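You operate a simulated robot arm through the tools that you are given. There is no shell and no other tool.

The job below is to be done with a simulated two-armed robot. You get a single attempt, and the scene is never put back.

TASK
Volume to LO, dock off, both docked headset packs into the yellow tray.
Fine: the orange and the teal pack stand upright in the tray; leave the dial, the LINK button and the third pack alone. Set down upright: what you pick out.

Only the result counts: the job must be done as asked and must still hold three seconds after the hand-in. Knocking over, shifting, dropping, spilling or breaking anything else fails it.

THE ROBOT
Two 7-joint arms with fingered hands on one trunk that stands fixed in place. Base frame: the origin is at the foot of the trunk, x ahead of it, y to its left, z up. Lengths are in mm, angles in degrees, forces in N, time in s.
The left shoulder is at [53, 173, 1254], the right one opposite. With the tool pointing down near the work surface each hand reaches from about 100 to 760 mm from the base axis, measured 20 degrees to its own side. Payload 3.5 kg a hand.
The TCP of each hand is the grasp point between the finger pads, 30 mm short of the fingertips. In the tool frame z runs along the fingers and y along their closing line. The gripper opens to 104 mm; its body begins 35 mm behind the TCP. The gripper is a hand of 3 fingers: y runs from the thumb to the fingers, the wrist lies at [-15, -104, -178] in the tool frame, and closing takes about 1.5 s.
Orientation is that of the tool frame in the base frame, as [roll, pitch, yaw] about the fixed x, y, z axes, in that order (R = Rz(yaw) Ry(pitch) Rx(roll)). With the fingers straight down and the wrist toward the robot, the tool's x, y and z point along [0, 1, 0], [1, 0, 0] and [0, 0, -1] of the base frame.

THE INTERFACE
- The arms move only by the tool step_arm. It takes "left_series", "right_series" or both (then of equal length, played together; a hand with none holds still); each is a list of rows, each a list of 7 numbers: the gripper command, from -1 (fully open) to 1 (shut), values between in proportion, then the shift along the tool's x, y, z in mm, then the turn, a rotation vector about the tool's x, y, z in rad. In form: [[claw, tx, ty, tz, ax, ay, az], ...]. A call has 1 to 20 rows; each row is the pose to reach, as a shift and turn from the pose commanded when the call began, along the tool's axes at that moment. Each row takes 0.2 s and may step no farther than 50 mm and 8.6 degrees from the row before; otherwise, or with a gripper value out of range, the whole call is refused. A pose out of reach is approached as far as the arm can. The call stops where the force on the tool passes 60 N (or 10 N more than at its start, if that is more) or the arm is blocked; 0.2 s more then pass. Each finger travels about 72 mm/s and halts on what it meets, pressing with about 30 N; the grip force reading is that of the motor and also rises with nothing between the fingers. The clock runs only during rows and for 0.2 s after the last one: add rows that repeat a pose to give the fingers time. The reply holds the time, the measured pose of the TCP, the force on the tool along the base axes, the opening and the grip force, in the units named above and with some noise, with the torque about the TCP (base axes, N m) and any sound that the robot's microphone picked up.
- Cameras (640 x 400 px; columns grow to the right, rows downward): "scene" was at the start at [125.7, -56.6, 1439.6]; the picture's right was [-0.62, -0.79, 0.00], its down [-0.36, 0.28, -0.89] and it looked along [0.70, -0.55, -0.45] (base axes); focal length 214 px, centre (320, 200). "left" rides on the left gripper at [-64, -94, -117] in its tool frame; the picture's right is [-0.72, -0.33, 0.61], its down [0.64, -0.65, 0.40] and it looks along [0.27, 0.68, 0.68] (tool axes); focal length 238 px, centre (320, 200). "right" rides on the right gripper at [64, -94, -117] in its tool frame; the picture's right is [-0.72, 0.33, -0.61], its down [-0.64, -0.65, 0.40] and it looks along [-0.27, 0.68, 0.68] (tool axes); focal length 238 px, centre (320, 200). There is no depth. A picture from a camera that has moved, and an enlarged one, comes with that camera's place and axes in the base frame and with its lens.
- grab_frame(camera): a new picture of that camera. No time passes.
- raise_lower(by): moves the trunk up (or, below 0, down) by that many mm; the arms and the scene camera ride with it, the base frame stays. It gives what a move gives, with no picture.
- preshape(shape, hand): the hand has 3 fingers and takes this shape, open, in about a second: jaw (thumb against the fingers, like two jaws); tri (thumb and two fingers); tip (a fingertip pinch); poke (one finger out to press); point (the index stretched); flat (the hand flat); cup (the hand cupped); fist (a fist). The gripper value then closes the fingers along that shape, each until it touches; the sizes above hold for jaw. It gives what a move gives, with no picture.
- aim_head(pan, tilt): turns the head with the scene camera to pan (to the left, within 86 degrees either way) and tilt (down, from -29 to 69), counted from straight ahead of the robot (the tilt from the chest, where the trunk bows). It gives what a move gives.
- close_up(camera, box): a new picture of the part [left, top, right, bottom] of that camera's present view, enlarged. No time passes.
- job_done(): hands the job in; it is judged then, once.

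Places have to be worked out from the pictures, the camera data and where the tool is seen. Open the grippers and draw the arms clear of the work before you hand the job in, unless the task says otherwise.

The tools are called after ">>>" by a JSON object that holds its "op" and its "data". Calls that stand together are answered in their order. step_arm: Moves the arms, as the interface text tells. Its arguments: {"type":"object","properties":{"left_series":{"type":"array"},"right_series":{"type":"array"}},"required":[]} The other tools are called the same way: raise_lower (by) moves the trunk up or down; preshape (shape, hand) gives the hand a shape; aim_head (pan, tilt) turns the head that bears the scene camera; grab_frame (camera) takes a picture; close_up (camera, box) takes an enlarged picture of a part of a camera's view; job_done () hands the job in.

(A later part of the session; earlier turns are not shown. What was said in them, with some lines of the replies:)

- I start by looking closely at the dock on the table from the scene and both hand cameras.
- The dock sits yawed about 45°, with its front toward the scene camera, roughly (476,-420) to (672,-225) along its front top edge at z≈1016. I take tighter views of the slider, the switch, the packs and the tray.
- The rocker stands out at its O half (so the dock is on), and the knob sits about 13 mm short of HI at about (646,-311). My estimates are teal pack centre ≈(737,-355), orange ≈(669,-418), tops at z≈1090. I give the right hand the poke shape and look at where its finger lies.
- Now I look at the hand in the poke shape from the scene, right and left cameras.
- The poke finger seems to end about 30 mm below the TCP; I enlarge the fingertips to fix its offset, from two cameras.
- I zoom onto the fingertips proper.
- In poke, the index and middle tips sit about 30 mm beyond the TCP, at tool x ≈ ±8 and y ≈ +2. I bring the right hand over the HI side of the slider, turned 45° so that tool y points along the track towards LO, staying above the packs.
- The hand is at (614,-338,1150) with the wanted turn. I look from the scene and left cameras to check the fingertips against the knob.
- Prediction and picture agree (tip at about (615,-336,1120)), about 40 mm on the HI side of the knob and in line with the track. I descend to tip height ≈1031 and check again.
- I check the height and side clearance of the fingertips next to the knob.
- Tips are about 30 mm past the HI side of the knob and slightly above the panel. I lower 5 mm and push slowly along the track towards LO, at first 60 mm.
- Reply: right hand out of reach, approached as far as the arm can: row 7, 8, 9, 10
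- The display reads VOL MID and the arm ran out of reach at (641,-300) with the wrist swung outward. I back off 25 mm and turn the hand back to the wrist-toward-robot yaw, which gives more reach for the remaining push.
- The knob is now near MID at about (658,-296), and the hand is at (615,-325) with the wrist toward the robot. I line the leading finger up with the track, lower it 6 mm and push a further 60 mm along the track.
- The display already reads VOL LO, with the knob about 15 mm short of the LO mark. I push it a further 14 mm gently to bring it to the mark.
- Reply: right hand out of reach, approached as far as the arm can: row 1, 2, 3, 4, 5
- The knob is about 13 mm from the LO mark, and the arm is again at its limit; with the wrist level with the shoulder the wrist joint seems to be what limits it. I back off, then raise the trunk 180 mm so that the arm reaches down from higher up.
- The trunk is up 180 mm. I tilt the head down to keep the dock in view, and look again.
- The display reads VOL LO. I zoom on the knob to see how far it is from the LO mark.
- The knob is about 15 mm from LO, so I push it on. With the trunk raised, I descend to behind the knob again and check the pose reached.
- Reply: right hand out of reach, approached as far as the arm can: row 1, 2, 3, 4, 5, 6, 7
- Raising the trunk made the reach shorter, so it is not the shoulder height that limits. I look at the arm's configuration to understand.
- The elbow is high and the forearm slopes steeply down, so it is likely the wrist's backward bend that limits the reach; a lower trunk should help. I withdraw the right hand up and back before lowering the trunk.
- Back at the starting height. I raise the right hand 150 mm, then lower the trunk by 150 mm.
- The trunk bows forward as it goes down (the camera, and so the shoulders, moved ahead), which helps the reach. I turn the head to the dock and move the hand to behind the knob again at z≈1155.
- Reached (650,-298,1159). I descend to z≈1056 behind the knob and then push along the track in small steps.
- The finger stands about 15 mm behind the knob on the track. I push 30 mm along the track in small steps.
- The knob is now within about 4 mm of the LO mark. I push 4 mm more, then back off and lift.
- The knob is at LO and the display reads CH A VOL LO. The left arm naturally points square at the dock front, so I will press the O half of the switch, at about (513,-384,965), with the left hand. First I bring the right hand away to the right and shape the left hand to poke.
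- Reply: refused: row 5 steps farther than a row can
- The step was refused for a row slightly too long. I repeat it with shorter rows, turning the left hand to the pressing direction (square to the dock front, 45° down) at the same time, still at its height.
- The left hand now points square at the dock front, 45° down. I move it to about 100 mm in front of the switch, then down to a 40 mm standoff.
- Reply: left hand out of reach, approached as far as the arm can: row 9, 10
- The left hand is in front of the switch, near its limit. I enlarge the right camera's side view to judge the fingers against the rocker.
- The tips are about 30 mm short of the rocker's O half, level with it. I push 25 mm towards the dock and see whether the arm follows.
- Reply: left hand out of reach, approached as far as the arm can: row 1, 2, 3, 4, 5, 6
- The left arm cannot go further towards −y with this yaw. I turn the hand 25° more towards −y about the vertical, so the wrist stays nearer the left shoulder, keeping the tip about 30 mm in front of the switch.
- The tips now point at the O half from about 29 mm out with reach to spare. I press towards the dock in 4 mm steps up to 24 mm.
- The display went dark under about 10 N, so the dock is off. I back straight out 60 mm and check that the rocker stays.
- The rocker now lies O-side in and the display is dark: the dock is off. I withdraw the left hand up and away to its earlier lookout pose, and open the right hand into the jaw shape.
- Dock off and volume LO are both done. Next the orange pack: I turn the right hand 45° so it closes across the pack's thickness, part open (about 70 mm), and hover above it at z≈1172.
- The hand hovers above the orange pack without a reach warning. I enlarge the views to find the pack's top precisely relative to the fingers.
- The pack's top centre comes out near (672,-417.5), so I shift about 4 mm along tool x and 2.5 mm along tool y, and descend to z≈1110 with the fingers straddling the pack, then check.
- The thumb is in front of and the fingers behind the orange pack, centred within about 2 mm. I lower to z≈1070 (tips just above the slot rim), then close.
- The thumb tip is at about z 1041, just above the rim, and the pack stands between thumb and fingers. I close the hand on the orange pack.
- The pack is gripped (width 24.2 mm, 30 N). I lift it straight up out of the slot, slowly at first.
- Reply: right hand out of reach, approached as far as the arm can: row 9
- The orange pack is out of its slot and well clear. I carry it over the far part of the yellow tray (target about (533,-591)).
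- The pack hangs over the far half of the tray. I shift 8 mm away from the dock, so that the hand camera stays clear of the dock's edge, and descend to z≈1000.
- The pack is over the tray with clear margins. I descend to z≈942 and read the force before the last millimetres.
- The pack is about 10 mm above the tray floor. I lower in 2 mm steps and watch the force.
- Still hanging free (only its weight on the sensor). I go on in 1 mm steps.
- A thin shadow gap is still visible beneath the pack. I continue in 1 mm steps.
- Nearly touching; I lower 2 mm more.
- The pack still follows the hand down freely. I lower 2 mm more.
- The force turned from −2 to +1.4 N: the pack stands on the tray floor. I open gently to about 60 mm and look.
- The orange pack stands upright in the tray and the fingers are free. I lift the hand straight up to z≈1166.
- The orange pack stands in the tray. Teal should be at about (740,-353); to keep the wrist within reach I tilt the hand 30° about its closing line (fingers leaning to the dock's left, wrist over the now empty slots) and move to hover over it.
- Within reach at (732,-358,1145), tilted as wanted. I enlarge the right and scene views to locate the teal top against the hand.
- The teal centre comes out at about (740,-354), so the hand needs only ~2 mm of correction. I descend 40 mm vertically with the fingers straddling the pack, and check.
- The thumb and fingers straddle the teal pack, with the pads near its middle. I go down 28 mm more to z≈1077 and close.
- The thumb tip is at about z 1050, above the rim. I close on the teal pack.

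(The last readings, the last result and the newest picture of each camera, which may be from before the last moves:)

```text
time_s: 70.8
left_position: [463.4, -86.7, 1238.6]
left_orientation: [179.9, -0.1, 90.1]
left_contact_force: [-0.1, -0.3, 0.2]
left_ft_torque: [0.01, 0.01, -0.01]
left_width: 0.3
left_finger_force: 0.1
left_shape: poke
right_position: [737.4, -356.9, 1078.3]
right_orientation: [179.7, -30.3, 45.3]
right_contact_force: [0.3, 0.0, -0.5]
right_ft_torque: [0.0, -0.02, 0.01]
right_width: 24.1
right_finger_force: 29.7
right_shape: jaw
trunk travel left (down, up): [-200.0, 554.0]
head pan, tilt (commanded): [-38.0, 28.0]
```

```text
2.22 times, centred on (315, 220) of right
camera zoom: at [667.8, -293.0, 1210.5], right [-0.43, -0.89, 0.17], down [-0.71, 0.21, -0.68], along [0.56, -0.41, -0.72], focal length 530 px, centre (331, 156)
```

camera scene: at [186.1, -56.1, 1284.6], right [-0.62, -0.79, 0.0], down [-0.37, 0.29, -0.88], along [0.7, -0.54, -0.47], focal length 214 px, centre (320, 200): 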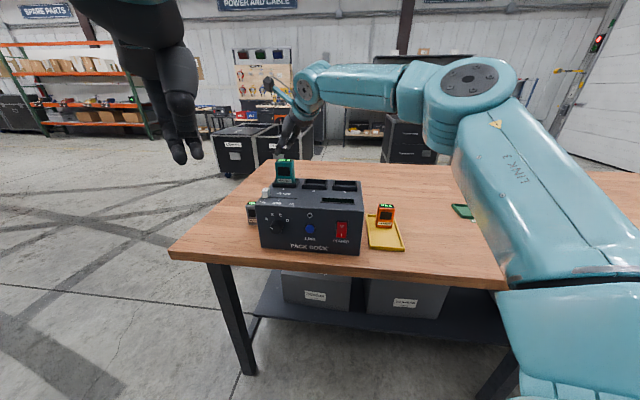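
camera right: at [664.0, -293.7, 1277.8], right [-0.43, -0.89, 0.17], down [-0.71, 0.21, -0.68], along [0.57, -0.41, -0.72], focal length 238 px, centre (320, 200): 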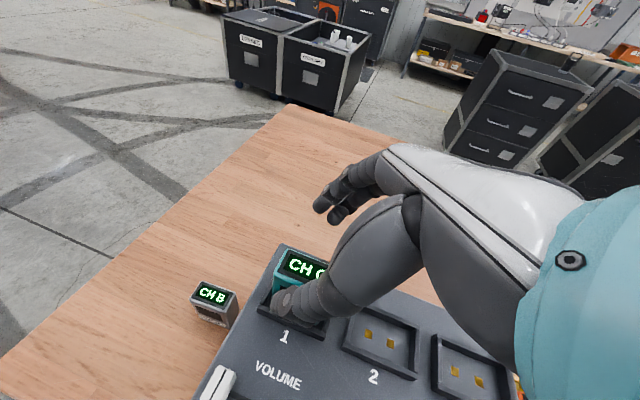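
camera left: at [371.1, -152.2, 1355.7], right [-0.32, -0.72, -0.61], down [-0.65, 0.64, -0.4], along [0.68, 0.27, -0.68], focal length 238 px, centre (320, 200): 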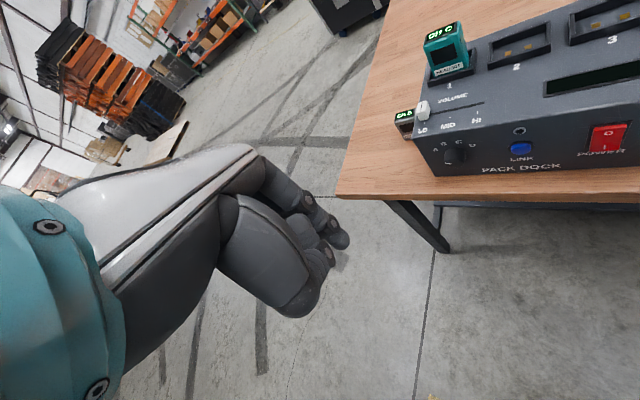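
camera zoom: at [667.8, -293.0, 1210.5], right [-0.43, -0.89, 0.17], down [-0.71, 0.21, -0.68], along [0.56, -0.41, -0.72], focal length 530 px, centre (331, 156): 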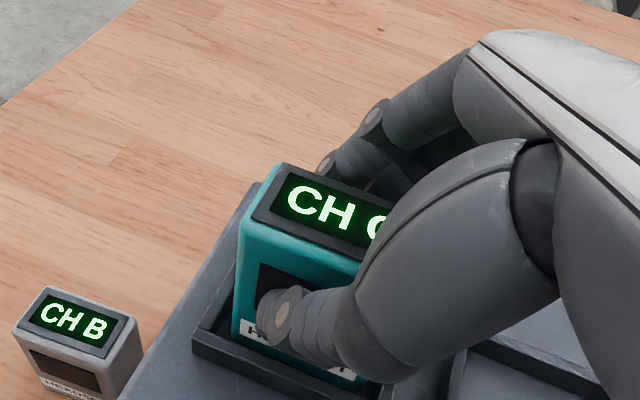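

Gripped (24.1 mm, 30 N). I lift the teal pack straight up 65 mm, slowly at first.

>>> {"op": "step_arm", "data": {"right_series": [[1, 3, 0, -5.2, 0, 0, 0], [1, 6.1, 0, -10.4, 0, 0, 0], [1, 9.1, 0, -15.5, 0, 0, 0], [1, 12.6, 0, -21.6, 0, 0, 0], [1, 16.6, 0, -28.5, 0, 0, 0], [1, 22.7, 0, -38.9, 0, 0, 0], [1, 29.3, 0, -50.1, 0, 0, 0], [1, 32.8, 0, -56.1, 0, 0, 0], [1, 32.8, 0, -56.1, 0, 0, 0]]}}

>>> {"op": "close_up", "data": {"camera": "scene", "box": [240, 100, 360, 200]}}

>>> {"op": "grab_frame", "data": {"camera": "right"}}

```text
time_s: 72.8
left_position: [463.6, -86.2, 1237.7]
left_orientation: [179.9, 0.0, 90.2]
left_contact_force: [0.3, 0.6, 0.2]
left_ft_torque: [-0.03, -0.02, -0.02]
left_width: 0.0
left_finger_force: 0.0
left_shape: poke
right_position: [736.7, -357.6, 1143.4]
right_orientation: [179.6, -30.2, 45.3]
right_contact_force: [0.5, 0.6, -1.9]
right_ft_torque: [-0.03, -0.03, -0.02]
right_width: 24.1
right_finger_force: 30.4
right_shape: jaw
trunk travel left (down, up): [-200.0, 554.0]
head pan, tilt (commanded): [-38.0, 28.0]
```

```text
4.00 times, centred on (300, 150) of scene
camera zoom: at [186.3, -56.2, 1284.6], right [-0.62, -0.79, 0.0], down [-0.37, 0.29, -0.88], along [0.7, -0.54, -0.47], focal length 858 px, centre (400, 400)
```

zoom: 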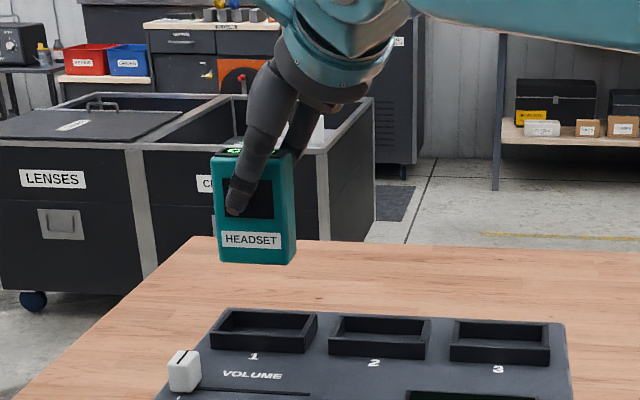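

```text
taken
camera right: at [667.6, -292.8, 1276.4], right [-0.43, -0.89, 0.17], down [-0.71, 0.21, -0.68], along [0.57, -0.41, -0.72], focal length 238 px, centre (320, 200)
```

right: 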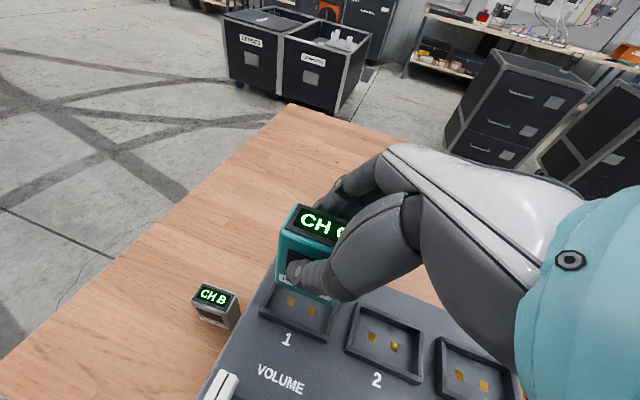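

The teal pack is clear of its slot. I carry it at this height over to the near half of the tray (TCP target about (468,-537)).

>>> {"op": "step_arm", "data": {"right_series": [[1, -21.9, -5.1, -12.8, 0, 0, 0], [1, -51.9, -12.2, -30.4, 0, 0, 0], [1, -84.7, -19.8, -49.6, 0, 0, 0], [1, -117.5, -27.5, -68.8, 0, 0, 0], [1, -150.3, -35.2, -88, 0, 0, 0], [1, -183, -42.9, -107.2, 0, 0, 0], [1, -215.8, -50.6, -126.4, 0, 0, 0], [1, -245.9, -57.6, -144, 0, 0, 0], [1, -273.2, -64, -160, 0, 0, 0], [1, -273.2, -64, -160, 0, 0, 0]]}}

>>> {"op": "aim_head", "data": {"pan": -46, "tilt": 32}}

>>> {"op": "grab_frame", "data": {"camera": "scene"}}

>>> {"op": "grab_frame", "data": {"camera": "right"}}

```text
time_s: 75.0
left_position: [464.1, -86.2, 1239.0]
left_orientation: [-180.0, 0.0, 90.1]
left_contact_force: [-0.2, -0.2, -0.7]
left_ft_torque: [-0.01, -0.01, 0.03]
left_width: 0.0
left_finger_force: 0.0
left_shape: poke
right_position: [467.6, -538.2, 1142.5]
right_orientation: [179.7, -30.3, 45.2]
right_contact_force: [-0.4, 0.4, -1.6]
right_ft_torque: [0.01, 0.0, 0.01]
right_width: 24.0
right_finger_force: 30.8
right_shape: jaw
trunk travel left (down, up): [-200.0, 554.0]
head pan, tilt (commanded): [-38.0, 28.0]
```

```text
time_s: 75.7
left_position: [463.9, -86.0, 1238.9]
left_orientation: [179.9, 0.0, 90.1]
left_contact_force: [0.4, 0.0, 0.6]
left_ft_torque: [0.0, -0.01, -0.03]
left_width: 0.0
left_finger_force: 0.1
left_shape: poke
right_position: [467.5, -539.5, 1142.4]
right_orientation: [179.6, -30.3, 45.3]
right_contact_force: [1.1, 0.1, -1.8]
right_ft_torque: [0.0, 0.01, -0.02]
right_width: 23.6
right_finger_force: 29.4
right_shape: jaw
trunk travel left (down, up): [-200.0, 554.0]
head pan, tilt (commanded): [-46.0, 32.0]
```

```text
taken
camera scene: at [176.6, -64.4, 1278.3], right [-0.72, -0.69, 0.0], down [-0.37, 0.38, -0.85], along [0.59, -0.61, -0.53], focal length 214 px, centre (320, 200)
```

scene: 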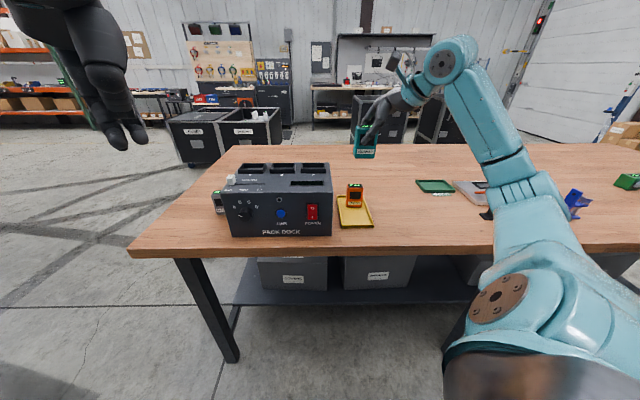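

```text
taken
camera right: at [398.0, -473.3, 1275.0], right [-0.43, -0.89, 0.17], down [-0.71, 0.21, -0.68], along [0.56, -0.41, -0.72], focal length 238 px, centre (320, 200)
```

right: 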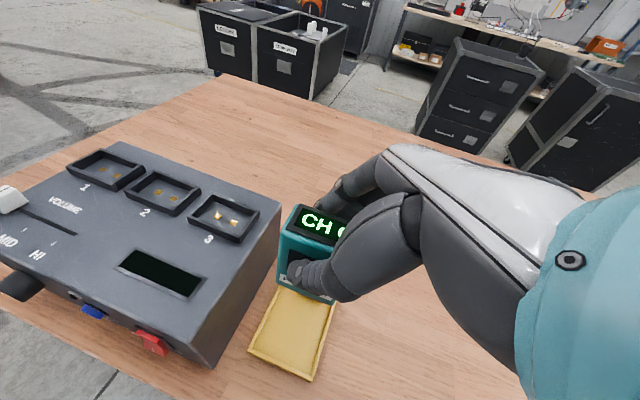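

The teal pack is over the near half of the tray at e_b spacing about 80 mm from the orange one. I descend to z≈955 and check.

>>> {"op": "step_arm", "data": {"right_series": [[1, -10, 0, 17.3, 0, 0, 0], [1, -28, 0, 48, 0, 0, 0], [1, -46, 0, 79, 0, 0, 0], [1, -64, 0, 110, 0, 0, 0], [1, -80, 0, 137, 0, 0, 0], [1, -90, 0, 154, 0, 0, 0], [1, -94.4, 0, 161.5, 0, 0, 0], [1, -94.4, 0, 161.5, 0, 0, 0]]}}

>>> {"op": "close_up", "data": {"camera": "scene", "box": [310, 150, 410, 240]}}

>>> {"op": "grab_frame", "data": {"camera": "right"}}

```text
time_s: 77.5
left_position: [464.2, -86.7, 1237.4]
left_orientation: [179.9, 0.0, 90.1]
left_contact_force: [0.1, -0.4, 0.6]
left_ft_torque: [-0.03, 0.02, 0.0]
left_width: 0.1
left_finger_force: 0.0
left_shape: poke
right_position: [468.3, -538.0, 955.4]
right_orientation: [179.7, -30.3, 45.3]
right_contact_force: [1.0, 0.2, -2.4]
right_ft_torque: [0.03, 0.01, 0.01]
right_width: 23.9
right_finger_force: 29.9
right_shape: jaw
trunk travel left (down, up): [-200.0, 554.0]
head pan, tilt (commanded): [-46.0, 32.0]
```

```text
4.44 times, centred on (360, 195) of scene
camera zoom: at [176.6, -64.5, 1278.3], right [-0.72, -0.69, 0.0], down [-0.37, 0.38, -0.85], along [0.59, -0.61, -0.53], focal length 953 px, centre (142, 222)
```

zoom: 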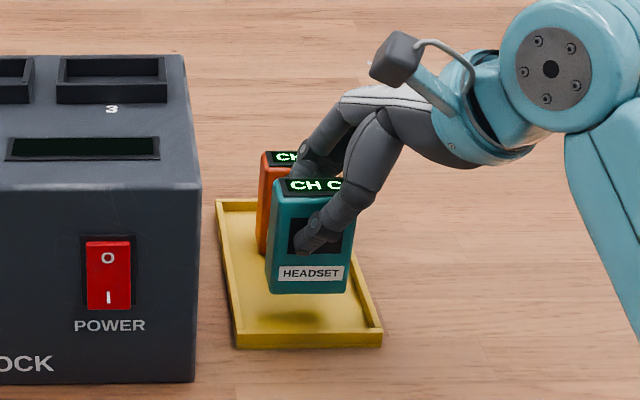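

```text
taken
camera right: at [399.8, -473.5, 1088.0], right [-0.43, -0.89, 0.17], down [-0.71, 0.21, -0.68], along [0.56, -0.41, -0.72], focal length 238 px, centre (320, 200)
```

right: 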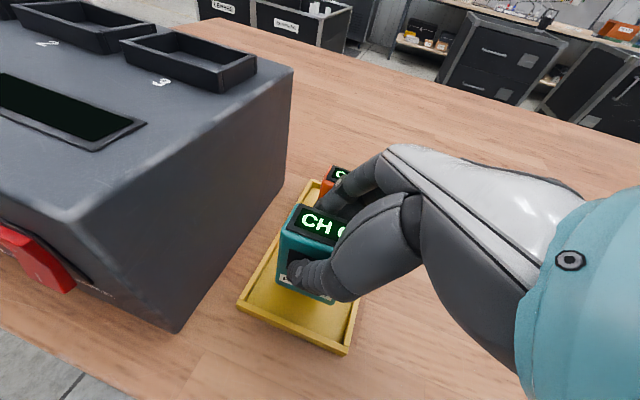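

The pack will land well inside the tray walls, about 80 mm from the orange one. I lower to z≈936, then go in small steps.

>>> {"op": "step_arm", "data": {"right_series": [[1, -3, 0, 5.2, 0, 0, 0], [1, -6, 0, 10.4, 0, 0, 0], [1, -8.6, 0, 14.7, 0, 0, 0], [1, -9.1, 0, 15.5, 0, 0, 0], [1, -9.1, 0, 15.5, 0, 0, 0]]}}

>>> {"op": "close_up", "data": {"camera": "scene", "box": [330, 175, 400, 230]}}

```text
time_s: 78.7
left_position: [464.4, -85.4, 1238.0]
left_orientation: [179.9, 0.0, 90.1]
left_contact_force: [1.0, -0.6, 1.0]
left_ft_torque: [-0.01, -0.04, 0.03]
left_width: 0.0
left_finger_force: 0.1
left_shape: poke
right_position: [468.3, -539.6, 938.3]
right_orientation: [179.7, -30.3, 45.4]
right_contact_force: [-0.1, -0.3, -2.9]
right_ft_torque: [0.0, 0.02, -0.03]
right_width: 23.9
right_finger_force: 29.5
right_shape: jaw
trunk travel left (down, up): [-200.0, 554.0]
head pan, tilt (commanded): [-46.0, 32.0]
```

```text
7.27 times, centred on (365, 202) of scene
camera zoom: at [176.6, -64.5, 1278.3], right [-0.72, -0.69, 0.0], down [-0.37, 0.38, -0.85], along [0.59, -0.61, -0.53], focal length 1560 px, centre (-7, 182)
```

zoom: 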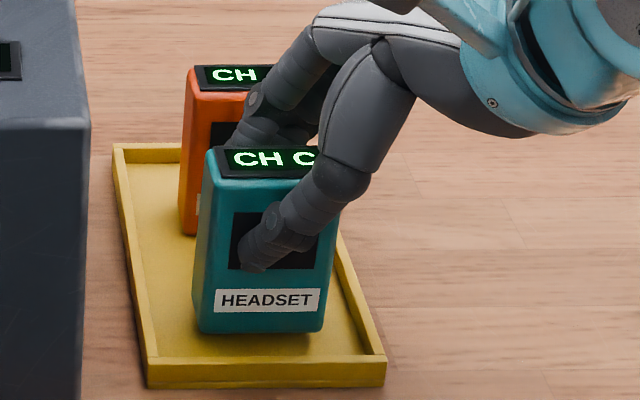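

I lower in 1 mm steps, watching for the force to change sign.

>>> {"op": "step_arm", "data": {"right_series": [[1, -0.5, 0, 0.86, 0, 0, 0], [1, -1, 0, 1.73, 0, 0, 0], [1, -1.5, 0, 2.6, 0, 0, 0], [1, -2, 0, 3.45, 0, 0, 0], [1, -2, 0, 3.45, 0, 0, 0]]}}

>>> {"op": "close_up", "data": {"camera": "scene", "box": [330, 175, 400, 230]}}

```text
time_s: 79.9
left_position: [463.4, -85.8, 1238.5]
left_orientation: [179.9, 0.1, 90.1]
left_contact_force: [0.8, 0.3, -0.3]
left_ft_torque: [-0.05, 0.0, -0.01]
left_width: 0.0
left_finger_force: 0.1
left_shape: poke
right_position: [466.4, -537.5, 933.6]
right_orientation: [179.6, -30.4, 45.3]
right_contact_force: [0.7, 0.0, -1.7]
right_ft_torque: [-0.04, -0.02, 0.01]
right_width: 23.7
right_finger_force: 29.7
right_shape: jaw
trunk travel left (down, up): [-200.0, 554.0]
head pan, tilt (commanded): [-46.0, 32.0]
```

```text
7.27 times, centred on (365, 202) of scene
camera zoom: at [176.6, -64.5, 1278.3], right [-0.72, -0.69, 0.0], down [-0.37, 0.38, -0.85], along [0.59, -0.61, -0.53], focal length 1560 px, centre (-7, 182)
```

zoom: 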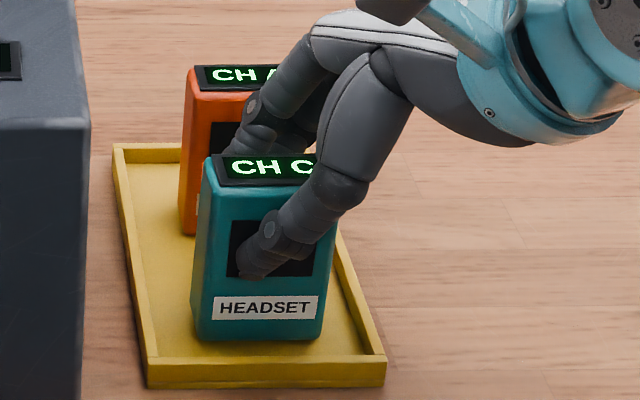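

Still only its weight; I lower 2 mm more in 1 mm steps.

>>> {"op": "step_arm", "data": {"right_series": [[1, -0.5, 0, 0.86, 0, 0, 0], [1, -1, 0, 1.73, 0, 0, 0], [1, -1, 0, 1.73, 0, 0, 0]]}}

>>> {"op": "close_up", "data": {"camera": "scene", "box": [330, 175, 400, 230]}}

```text
time_s: 80.7
left_position: [463.9, -86.2, 1239.8]
left_orientation: [180.0, 0.0, 90.1]
left_contact_force: [0.5, -0.3, 0.1]
left_ft_torque: [0.02, 0.02, 0.0]
left_width: 0.1
left_finger_force: 0.1
left_shape: poke
right_position: [469.1, -537.7, 932.1]
right_orientation: [179.7, -30.4, 45.3]
right_contact_force: [1.0, 0.7, -2.7]
right_ft_torque: [0.01, 0.0, 0.03]
right_width: 23.8
right_finger_force: 29.6
right_shape: jaw
trunk travel left (down, up): [-200.0, 554.0]
head pan, tilt (commanded): [-46.0, 32.0]
```

```text
7.27 times, centred on (365, 202) of scene
camera zoom: at [176.6, -64.5, 1278.3], right [-0.72, -0.69, 0.0], down [-0.37, 0.38, -0.85], along [0.59, -0.61, -0.53], focal length 1560 px, centre (-7, 182)
```

zoom: 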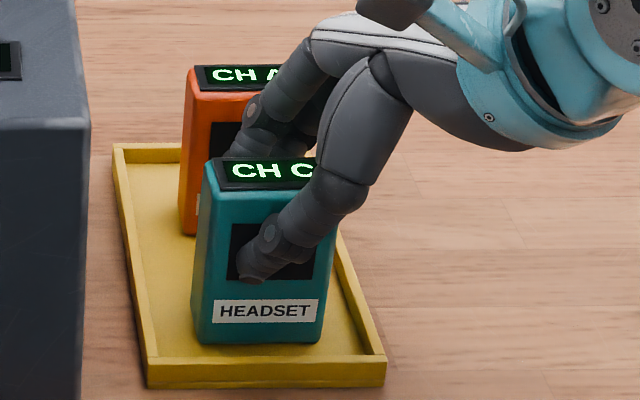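

Force still −2.7 N, so it hangs. I lower a further 1.5 mm.

>>> {"op": "step_arm", "data": {"right_series": [[1, -0.4, 0, 0.65, 0, 0, 0], [1, -0.75, 0, 1.3, 0, 0, 0], [1, -0.75, 0, 1.3, 0, 0, 0]]}}

>>> {"op": "close_up", "data": {"camera": "scene", "box": [330, 175, 400, 230]}}

```text
time_s: 81.5
left_position: [464.1, -86.7, 1238.0]
left_orientation: [179.9, 0.0, 90.2]
left_contact_force: [-1.1, -0.1, -0.3]
left_ft_torque: [-0.03, -0.05, -0.02]
left_width: 0.0
left_finger_force: 0.1
left_shape: poke
right_position: [466.5, -537.5, 932.3]
right_orientation: [179.6, -30.4, 45.3]
right_contact_force: [0.5, -1.0, 2.9]
right_ft_torque: [0.02, -0.01, -0.04]
right_width: 24.0
right_finger_force: 29.5
right_shape: jaw
trunk travel left (down, up): [-200.0, 554.0]
head pan, tilt (commanded): [-46.0, 32.0]
```

```text
7.27 times, centred on (365, 202) of scene
camera zoom: at [176.5, -64.2, 1278.4], right [-0.72, -0.69, 0.0], down [-0.37, 0.38, -0.85], along [0.59, -0.61, -0.53], focal length 1560 px, centre (-7, 182)
```

zoom: 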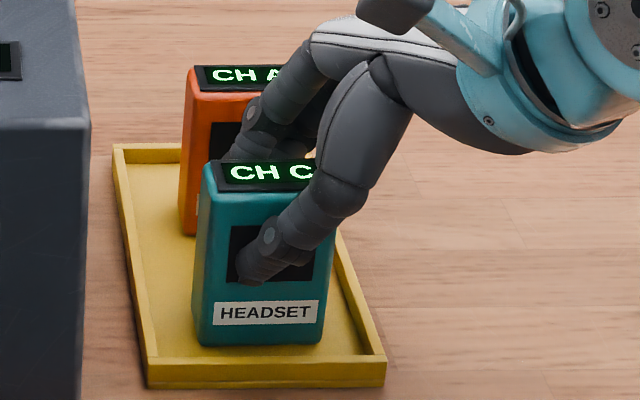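

The force went to +2.9 N: the teal pack stands on the tray floor. I open gently to about 50 mm, leaving room to the orange pack.

>>> {"op": "step_arm", "data": {"right_series": [[0.5, 0, 0, 0, 0, 0, 0], [0.42, 0, 0, 0, 0, 0, 0], [0.3, 0, 0, 0, 0, 0, 0], [0.18, 0, 0, 0, 0, 0, 0], [0.05, 0, 0, 0, 0, 0, 0], [0.05, 0, 0, 0, 0, 0, 0]]}}

>>> {"op": "close_up", "data": {"camera": "scene", "box": [330, 165, 400, 230]}}

>>> {"op": "close_up", "data": {"camera": "right", "box": [210, 130, 400, 330]}}

```text
time_s: 82.9
left_position: [463.8, -85.8, 1240.8]
left_orientation: [-179.9, 0.0, 90.1]
left_contact_force: [0.3, -0.2, 0.9]
left_ft_torque: [0.03, 0.01, -0.01]
left_width: 0.0
left_finger_force: 0.1
left_shape: poke
right_position: [468.0, -537.9, 930.4]
right_orientation: [179.7, -30.2, 45.2]
right_contact_force: [0.3, -0.2, -0.2]
right_ft_torque: [0.01, -0.01, 0.0]
right_width: 49.0
right_finger_force: 0.2
right_shape: jaw
trunk travel left (down, up): [-200.0, 554.0]
head pan, tilt (commanded): [-46.0, 32.0]
```

```text
6.15 times, centred on (365, 198) of scene
camera zoom: at [176.5, -64.3, 1278.3], right [-0.72, -0.69, 0.0], down [-0.37, 0.38, -0.85], along [0.59, -0.61, -0.53], focal length 1320 px, centre (43, 215)
```

zoom: 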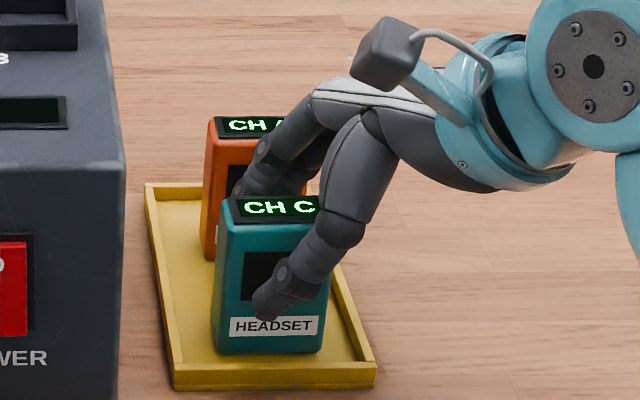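

```text
2.00 times, centred on (305, 230) of right
camera zoom: at [398.9, -473.0, 1063.6], right [-0.43, -0.89, 0.17], down [-0.71, 0.21, -0.68], along [0.57, -0.41, -0.72], focal length 477 px, centre (350, 140)
```

zoom: 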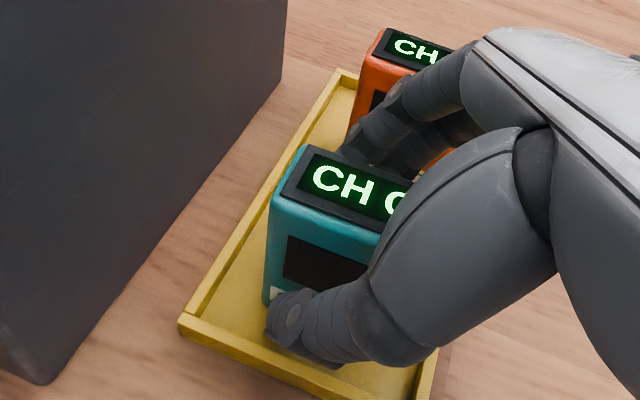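

Both packs stand in the tray with the fingers free. I withdraw the hand along its own finger line, up and away from the dock.

>>> {"op": "step_arm", "data": {"right_series": [[0.05, 0, 0, -8, 0, 0, 0], [0.05, 0, 0, -20, 0, 0, 0], [0.05, 0, 0, -40, 0, 0, 0], [0.05, 0, 0, -70, 0, 0, 0], [0.05, 0, 0, -110, 0, 0, 0], [0.05, 0, 0, -150, 0, 0, 0], [0.05, 0, 0, -190, 0, 0, 0], [0.05, 0, 0, -220, 0, 0, 0], [0.05, 0, 0, -220, 0, 0, 0]]}}

>>> {"op": "grab_frame", "data": {"camera": "scene"}}

>>> {"op": "close_up", "data": {"camera": "scene", "box": [200, 130, 410, 250]}}

>>> {"op": "close_up", "data": {"camera": "scene", "box": [325, 170, 395, 232]}}

```text
time_s: 84.9
left_position: [463.3, -86.6, 1238.4]
left_orientation: [180.0, 0.1, 90.1]
left_contact_force: [-0.5, 0.0, -0.4]
left_ft_torque: [0.03, -0.01, -0.02]
left_width: 0.0
left_finger_force: 0.0
left_shape: poke
right_position: [388.6, -615.3, 1121.2]
right_orientation: [179.7, -30.4, 45.3]
right_contact_force: [-0.4, 0.5, -0.8]
right_ft_torque: [0.02, 0.01, -0.03]
right_width: 48.6
right_finger_force: 0.0
right_shape: jaw
trunk travel left (down, up): [-200.0, 554.0]
head pan, tilt (commanded): [-46.0, 32.0]
```

```text
taken
camera scene: at [176.6, -64.4, 1278.3], right [-0.72, -0.69, 0.0], down [-0.37, 0.38, -0.85], along [0.59, -0.61, -0.53], focal length 214 px, centre (320, 200)
```

scene: 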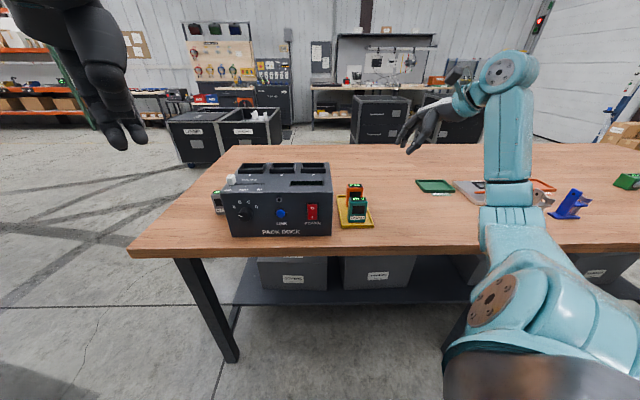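

```text
3.05 times, centred on (305, 190) of scene
camera zoom: at [176.6, -64.4, 1278.3], right [-0.72, -0.69, 0.0], down [-0.37, 0.38, -0.85], along [0.59, -0.61, -0.53], focal length 654 px, centre (366, 230)
```

zoom: 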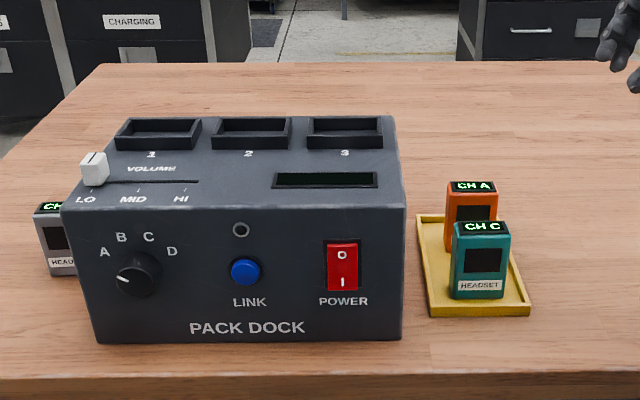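

```text
6.45 times, centred on (360, 201) of scene
camera zoom: at [176.6, -64.4, 1278.3], right [-0.72, -0.69, 0.0], down [-0.37, 0.38, -0.85], along [0.59, -0.61, -0.53], focal length 1384 px, centre (62, 194)
```

zoom: 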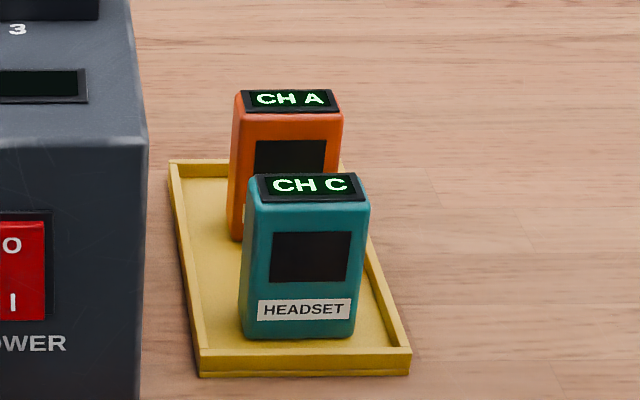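

Both packs stand upright in the tray, the knob is at LO and the display is dark. I raise the right hand further, open it fully, and open the left hand too.

>>> {"op": "step_arm", "data": {"right_series": [[0.05, 15, 0, -26, 0, 0, 0], [-0.5, 30, 0, -52, 0, 0, 0], [-1, 45, 0, -78, 0, 0, 0], [-1, 45, 0, -78, 0, 0, 0], [-1, 45, 0, -78, 0, 0, 0]]}}

>>> {"op": "preshape", "data": {"hand": "left", "shape": "jaw"}}

>>> {"op": "close_up", "data": {"camera": "scene", "box": [290, 190, 340, 225]}}

>>> {"op": "close_up", "data": {"camera": "left", "box": [370, 0, 640, 180]}}

>>> {"op": "close_up", "data": {"camera": "scene", "box": [200, 150, 270, 225]}}

>>> {"op": "grab_frame", "data": {"camera": "right"}}

```text
time_s: 86.1
left_position: [463.8, -86.6, 1238.9]
left_orientation: [180.0, 0.1, 90.1]
left_contact_force: [-0.1, 0.6, 0.3]
left_ft_torque: [-0.02, 0.0, 0.02]
left_width: 0.2
left_finger_force: 0.0
left_shape: poke
right_position: [386.7, -615.4, 1210.0]
right_orientation: [179.7, -30.2, 45.3]
right_contact_force: [0.6, 0.4, 0.5]
right_ft_torque: [0.0, 0.01, 0.0]
right_width: 103.6
right_finger_force: 0.1
right_shape: jaw
trunk travel left (down, up): [-200.0, 554.0]
head pan, tilt (commanded): [-46.0, 32.0]
```

```text
time_s: 87.0
left_position: [463.9, -86.0, 1238.0]
left_orientation: [-180.0, -0.1, 90.2]
left_contact_force: [-0.3, -0.7, -0.1]
left_ft_torque: [0.04, 0.01, 0.0]
left_width: 103.9
left_finger_force: 0.1
left_shape: jaw
right_position: [386.6, -616.4, 1210.7]
right_orientation: [179.6, -30.3, 45.3]
right_contact_force: [-0.1, -0.5, 0.0]
right_ft_torque: [0.01, -0.01, 0.01]
right_width: 103.5
right_finger_force: 0.0
right_shape: jaw
trunk travel left (down, up): [-200.0, 554.0]
head pan, tilt (commanded): [-46.0, 32.0]
```

```text
11.43 times, centred on (315, 208) of scene
camera zoom: at [176.5, -64.4, 1278.3], right [-0.72, -0.69, 0.0], down [-0.37, 0.38, -0.85], along [0.59, -0.61, -0.53], focal length 2451 px, centre (377, 114)
```

zoom: 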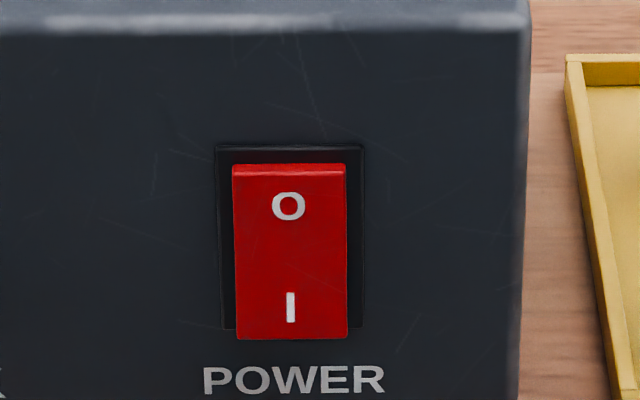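

```text
2.22 times, centred on (505, 90) of left
camera zoom: at [371.0, -152.1, 1355.7], right [-0.32, -0.72, -0.61], down [-0.65, 0.64, -0.4], along [0.68, 0.27, -0.68], focal length 530 px, centre (-91, 444)
```

zoom: 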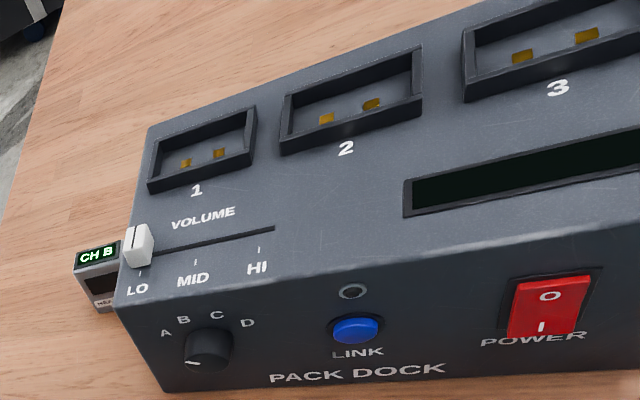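

```text
5.33 times, centred on (235, 188) of scene
camera zoom: at [176.5, -64.4, 1278.3], right [-0.72, -0.69, 0.0], down [-0.37, 0.38, -0.85], along [0.59, -0.61, -0.53], focal length 1144 px, centre (773, 267)
```

zoom: 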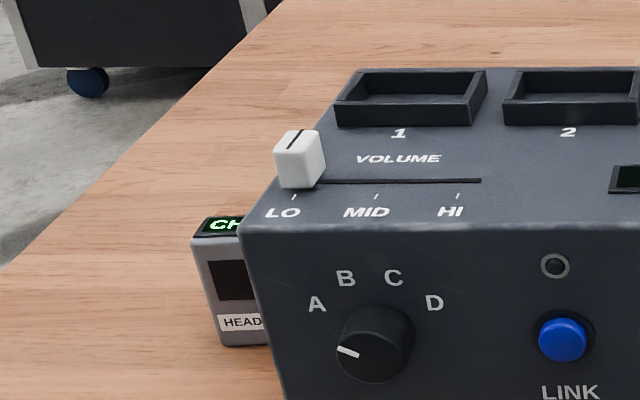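

```text
taken
camera right: at [318.8, -550.7, 1342.7], right [-0.43, -0.89, 0.17], down [-0.71, 0.21, -0.68], along [0.57, -0.41, -0.72], focal length 238 px, centre (320, 200)
```

right: 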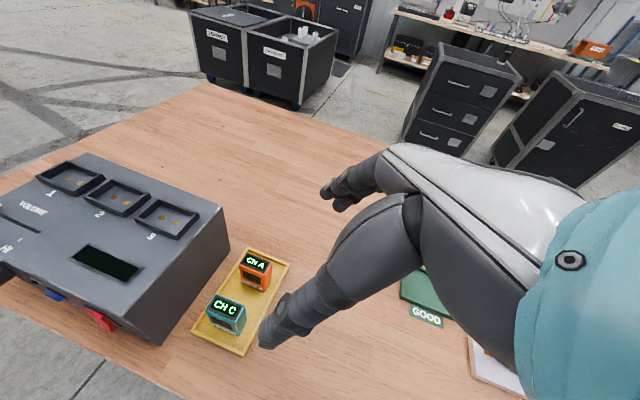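

The rocker lies with O in, the display is dark, the knob sits at LO, and the dial, LINK and the third pack are as before. Both packs stand upright in the yellow tray, and both hands are open and clear, so I hand the job in.

>>> {"op": "job_done", "data": {}}

```text
The job is handed in.
```

I handed the job in with everything done as asked; the hand-in gave no verdict.

- **Volume:** the slider is at the LO mark. The display read "CH A VOL LO" before I turned the dock off.
- **Dock:** it is off. The power switch has its O side pressed in and the display is dark.
- **Packs:** the orange (CH A) and teal (CH C) packs stand upright in the yellow tray, roughly 80 mm apart.
- **Left alone:** in the last pictures the dial, the LINK button and the third pack (CH B) look the same as at the start.

Both hands are open and clear of the work. The trunk is about 150 mm lower than where it started, because the right arm could not reach the slider's LO end or the teal pack from the starting height.
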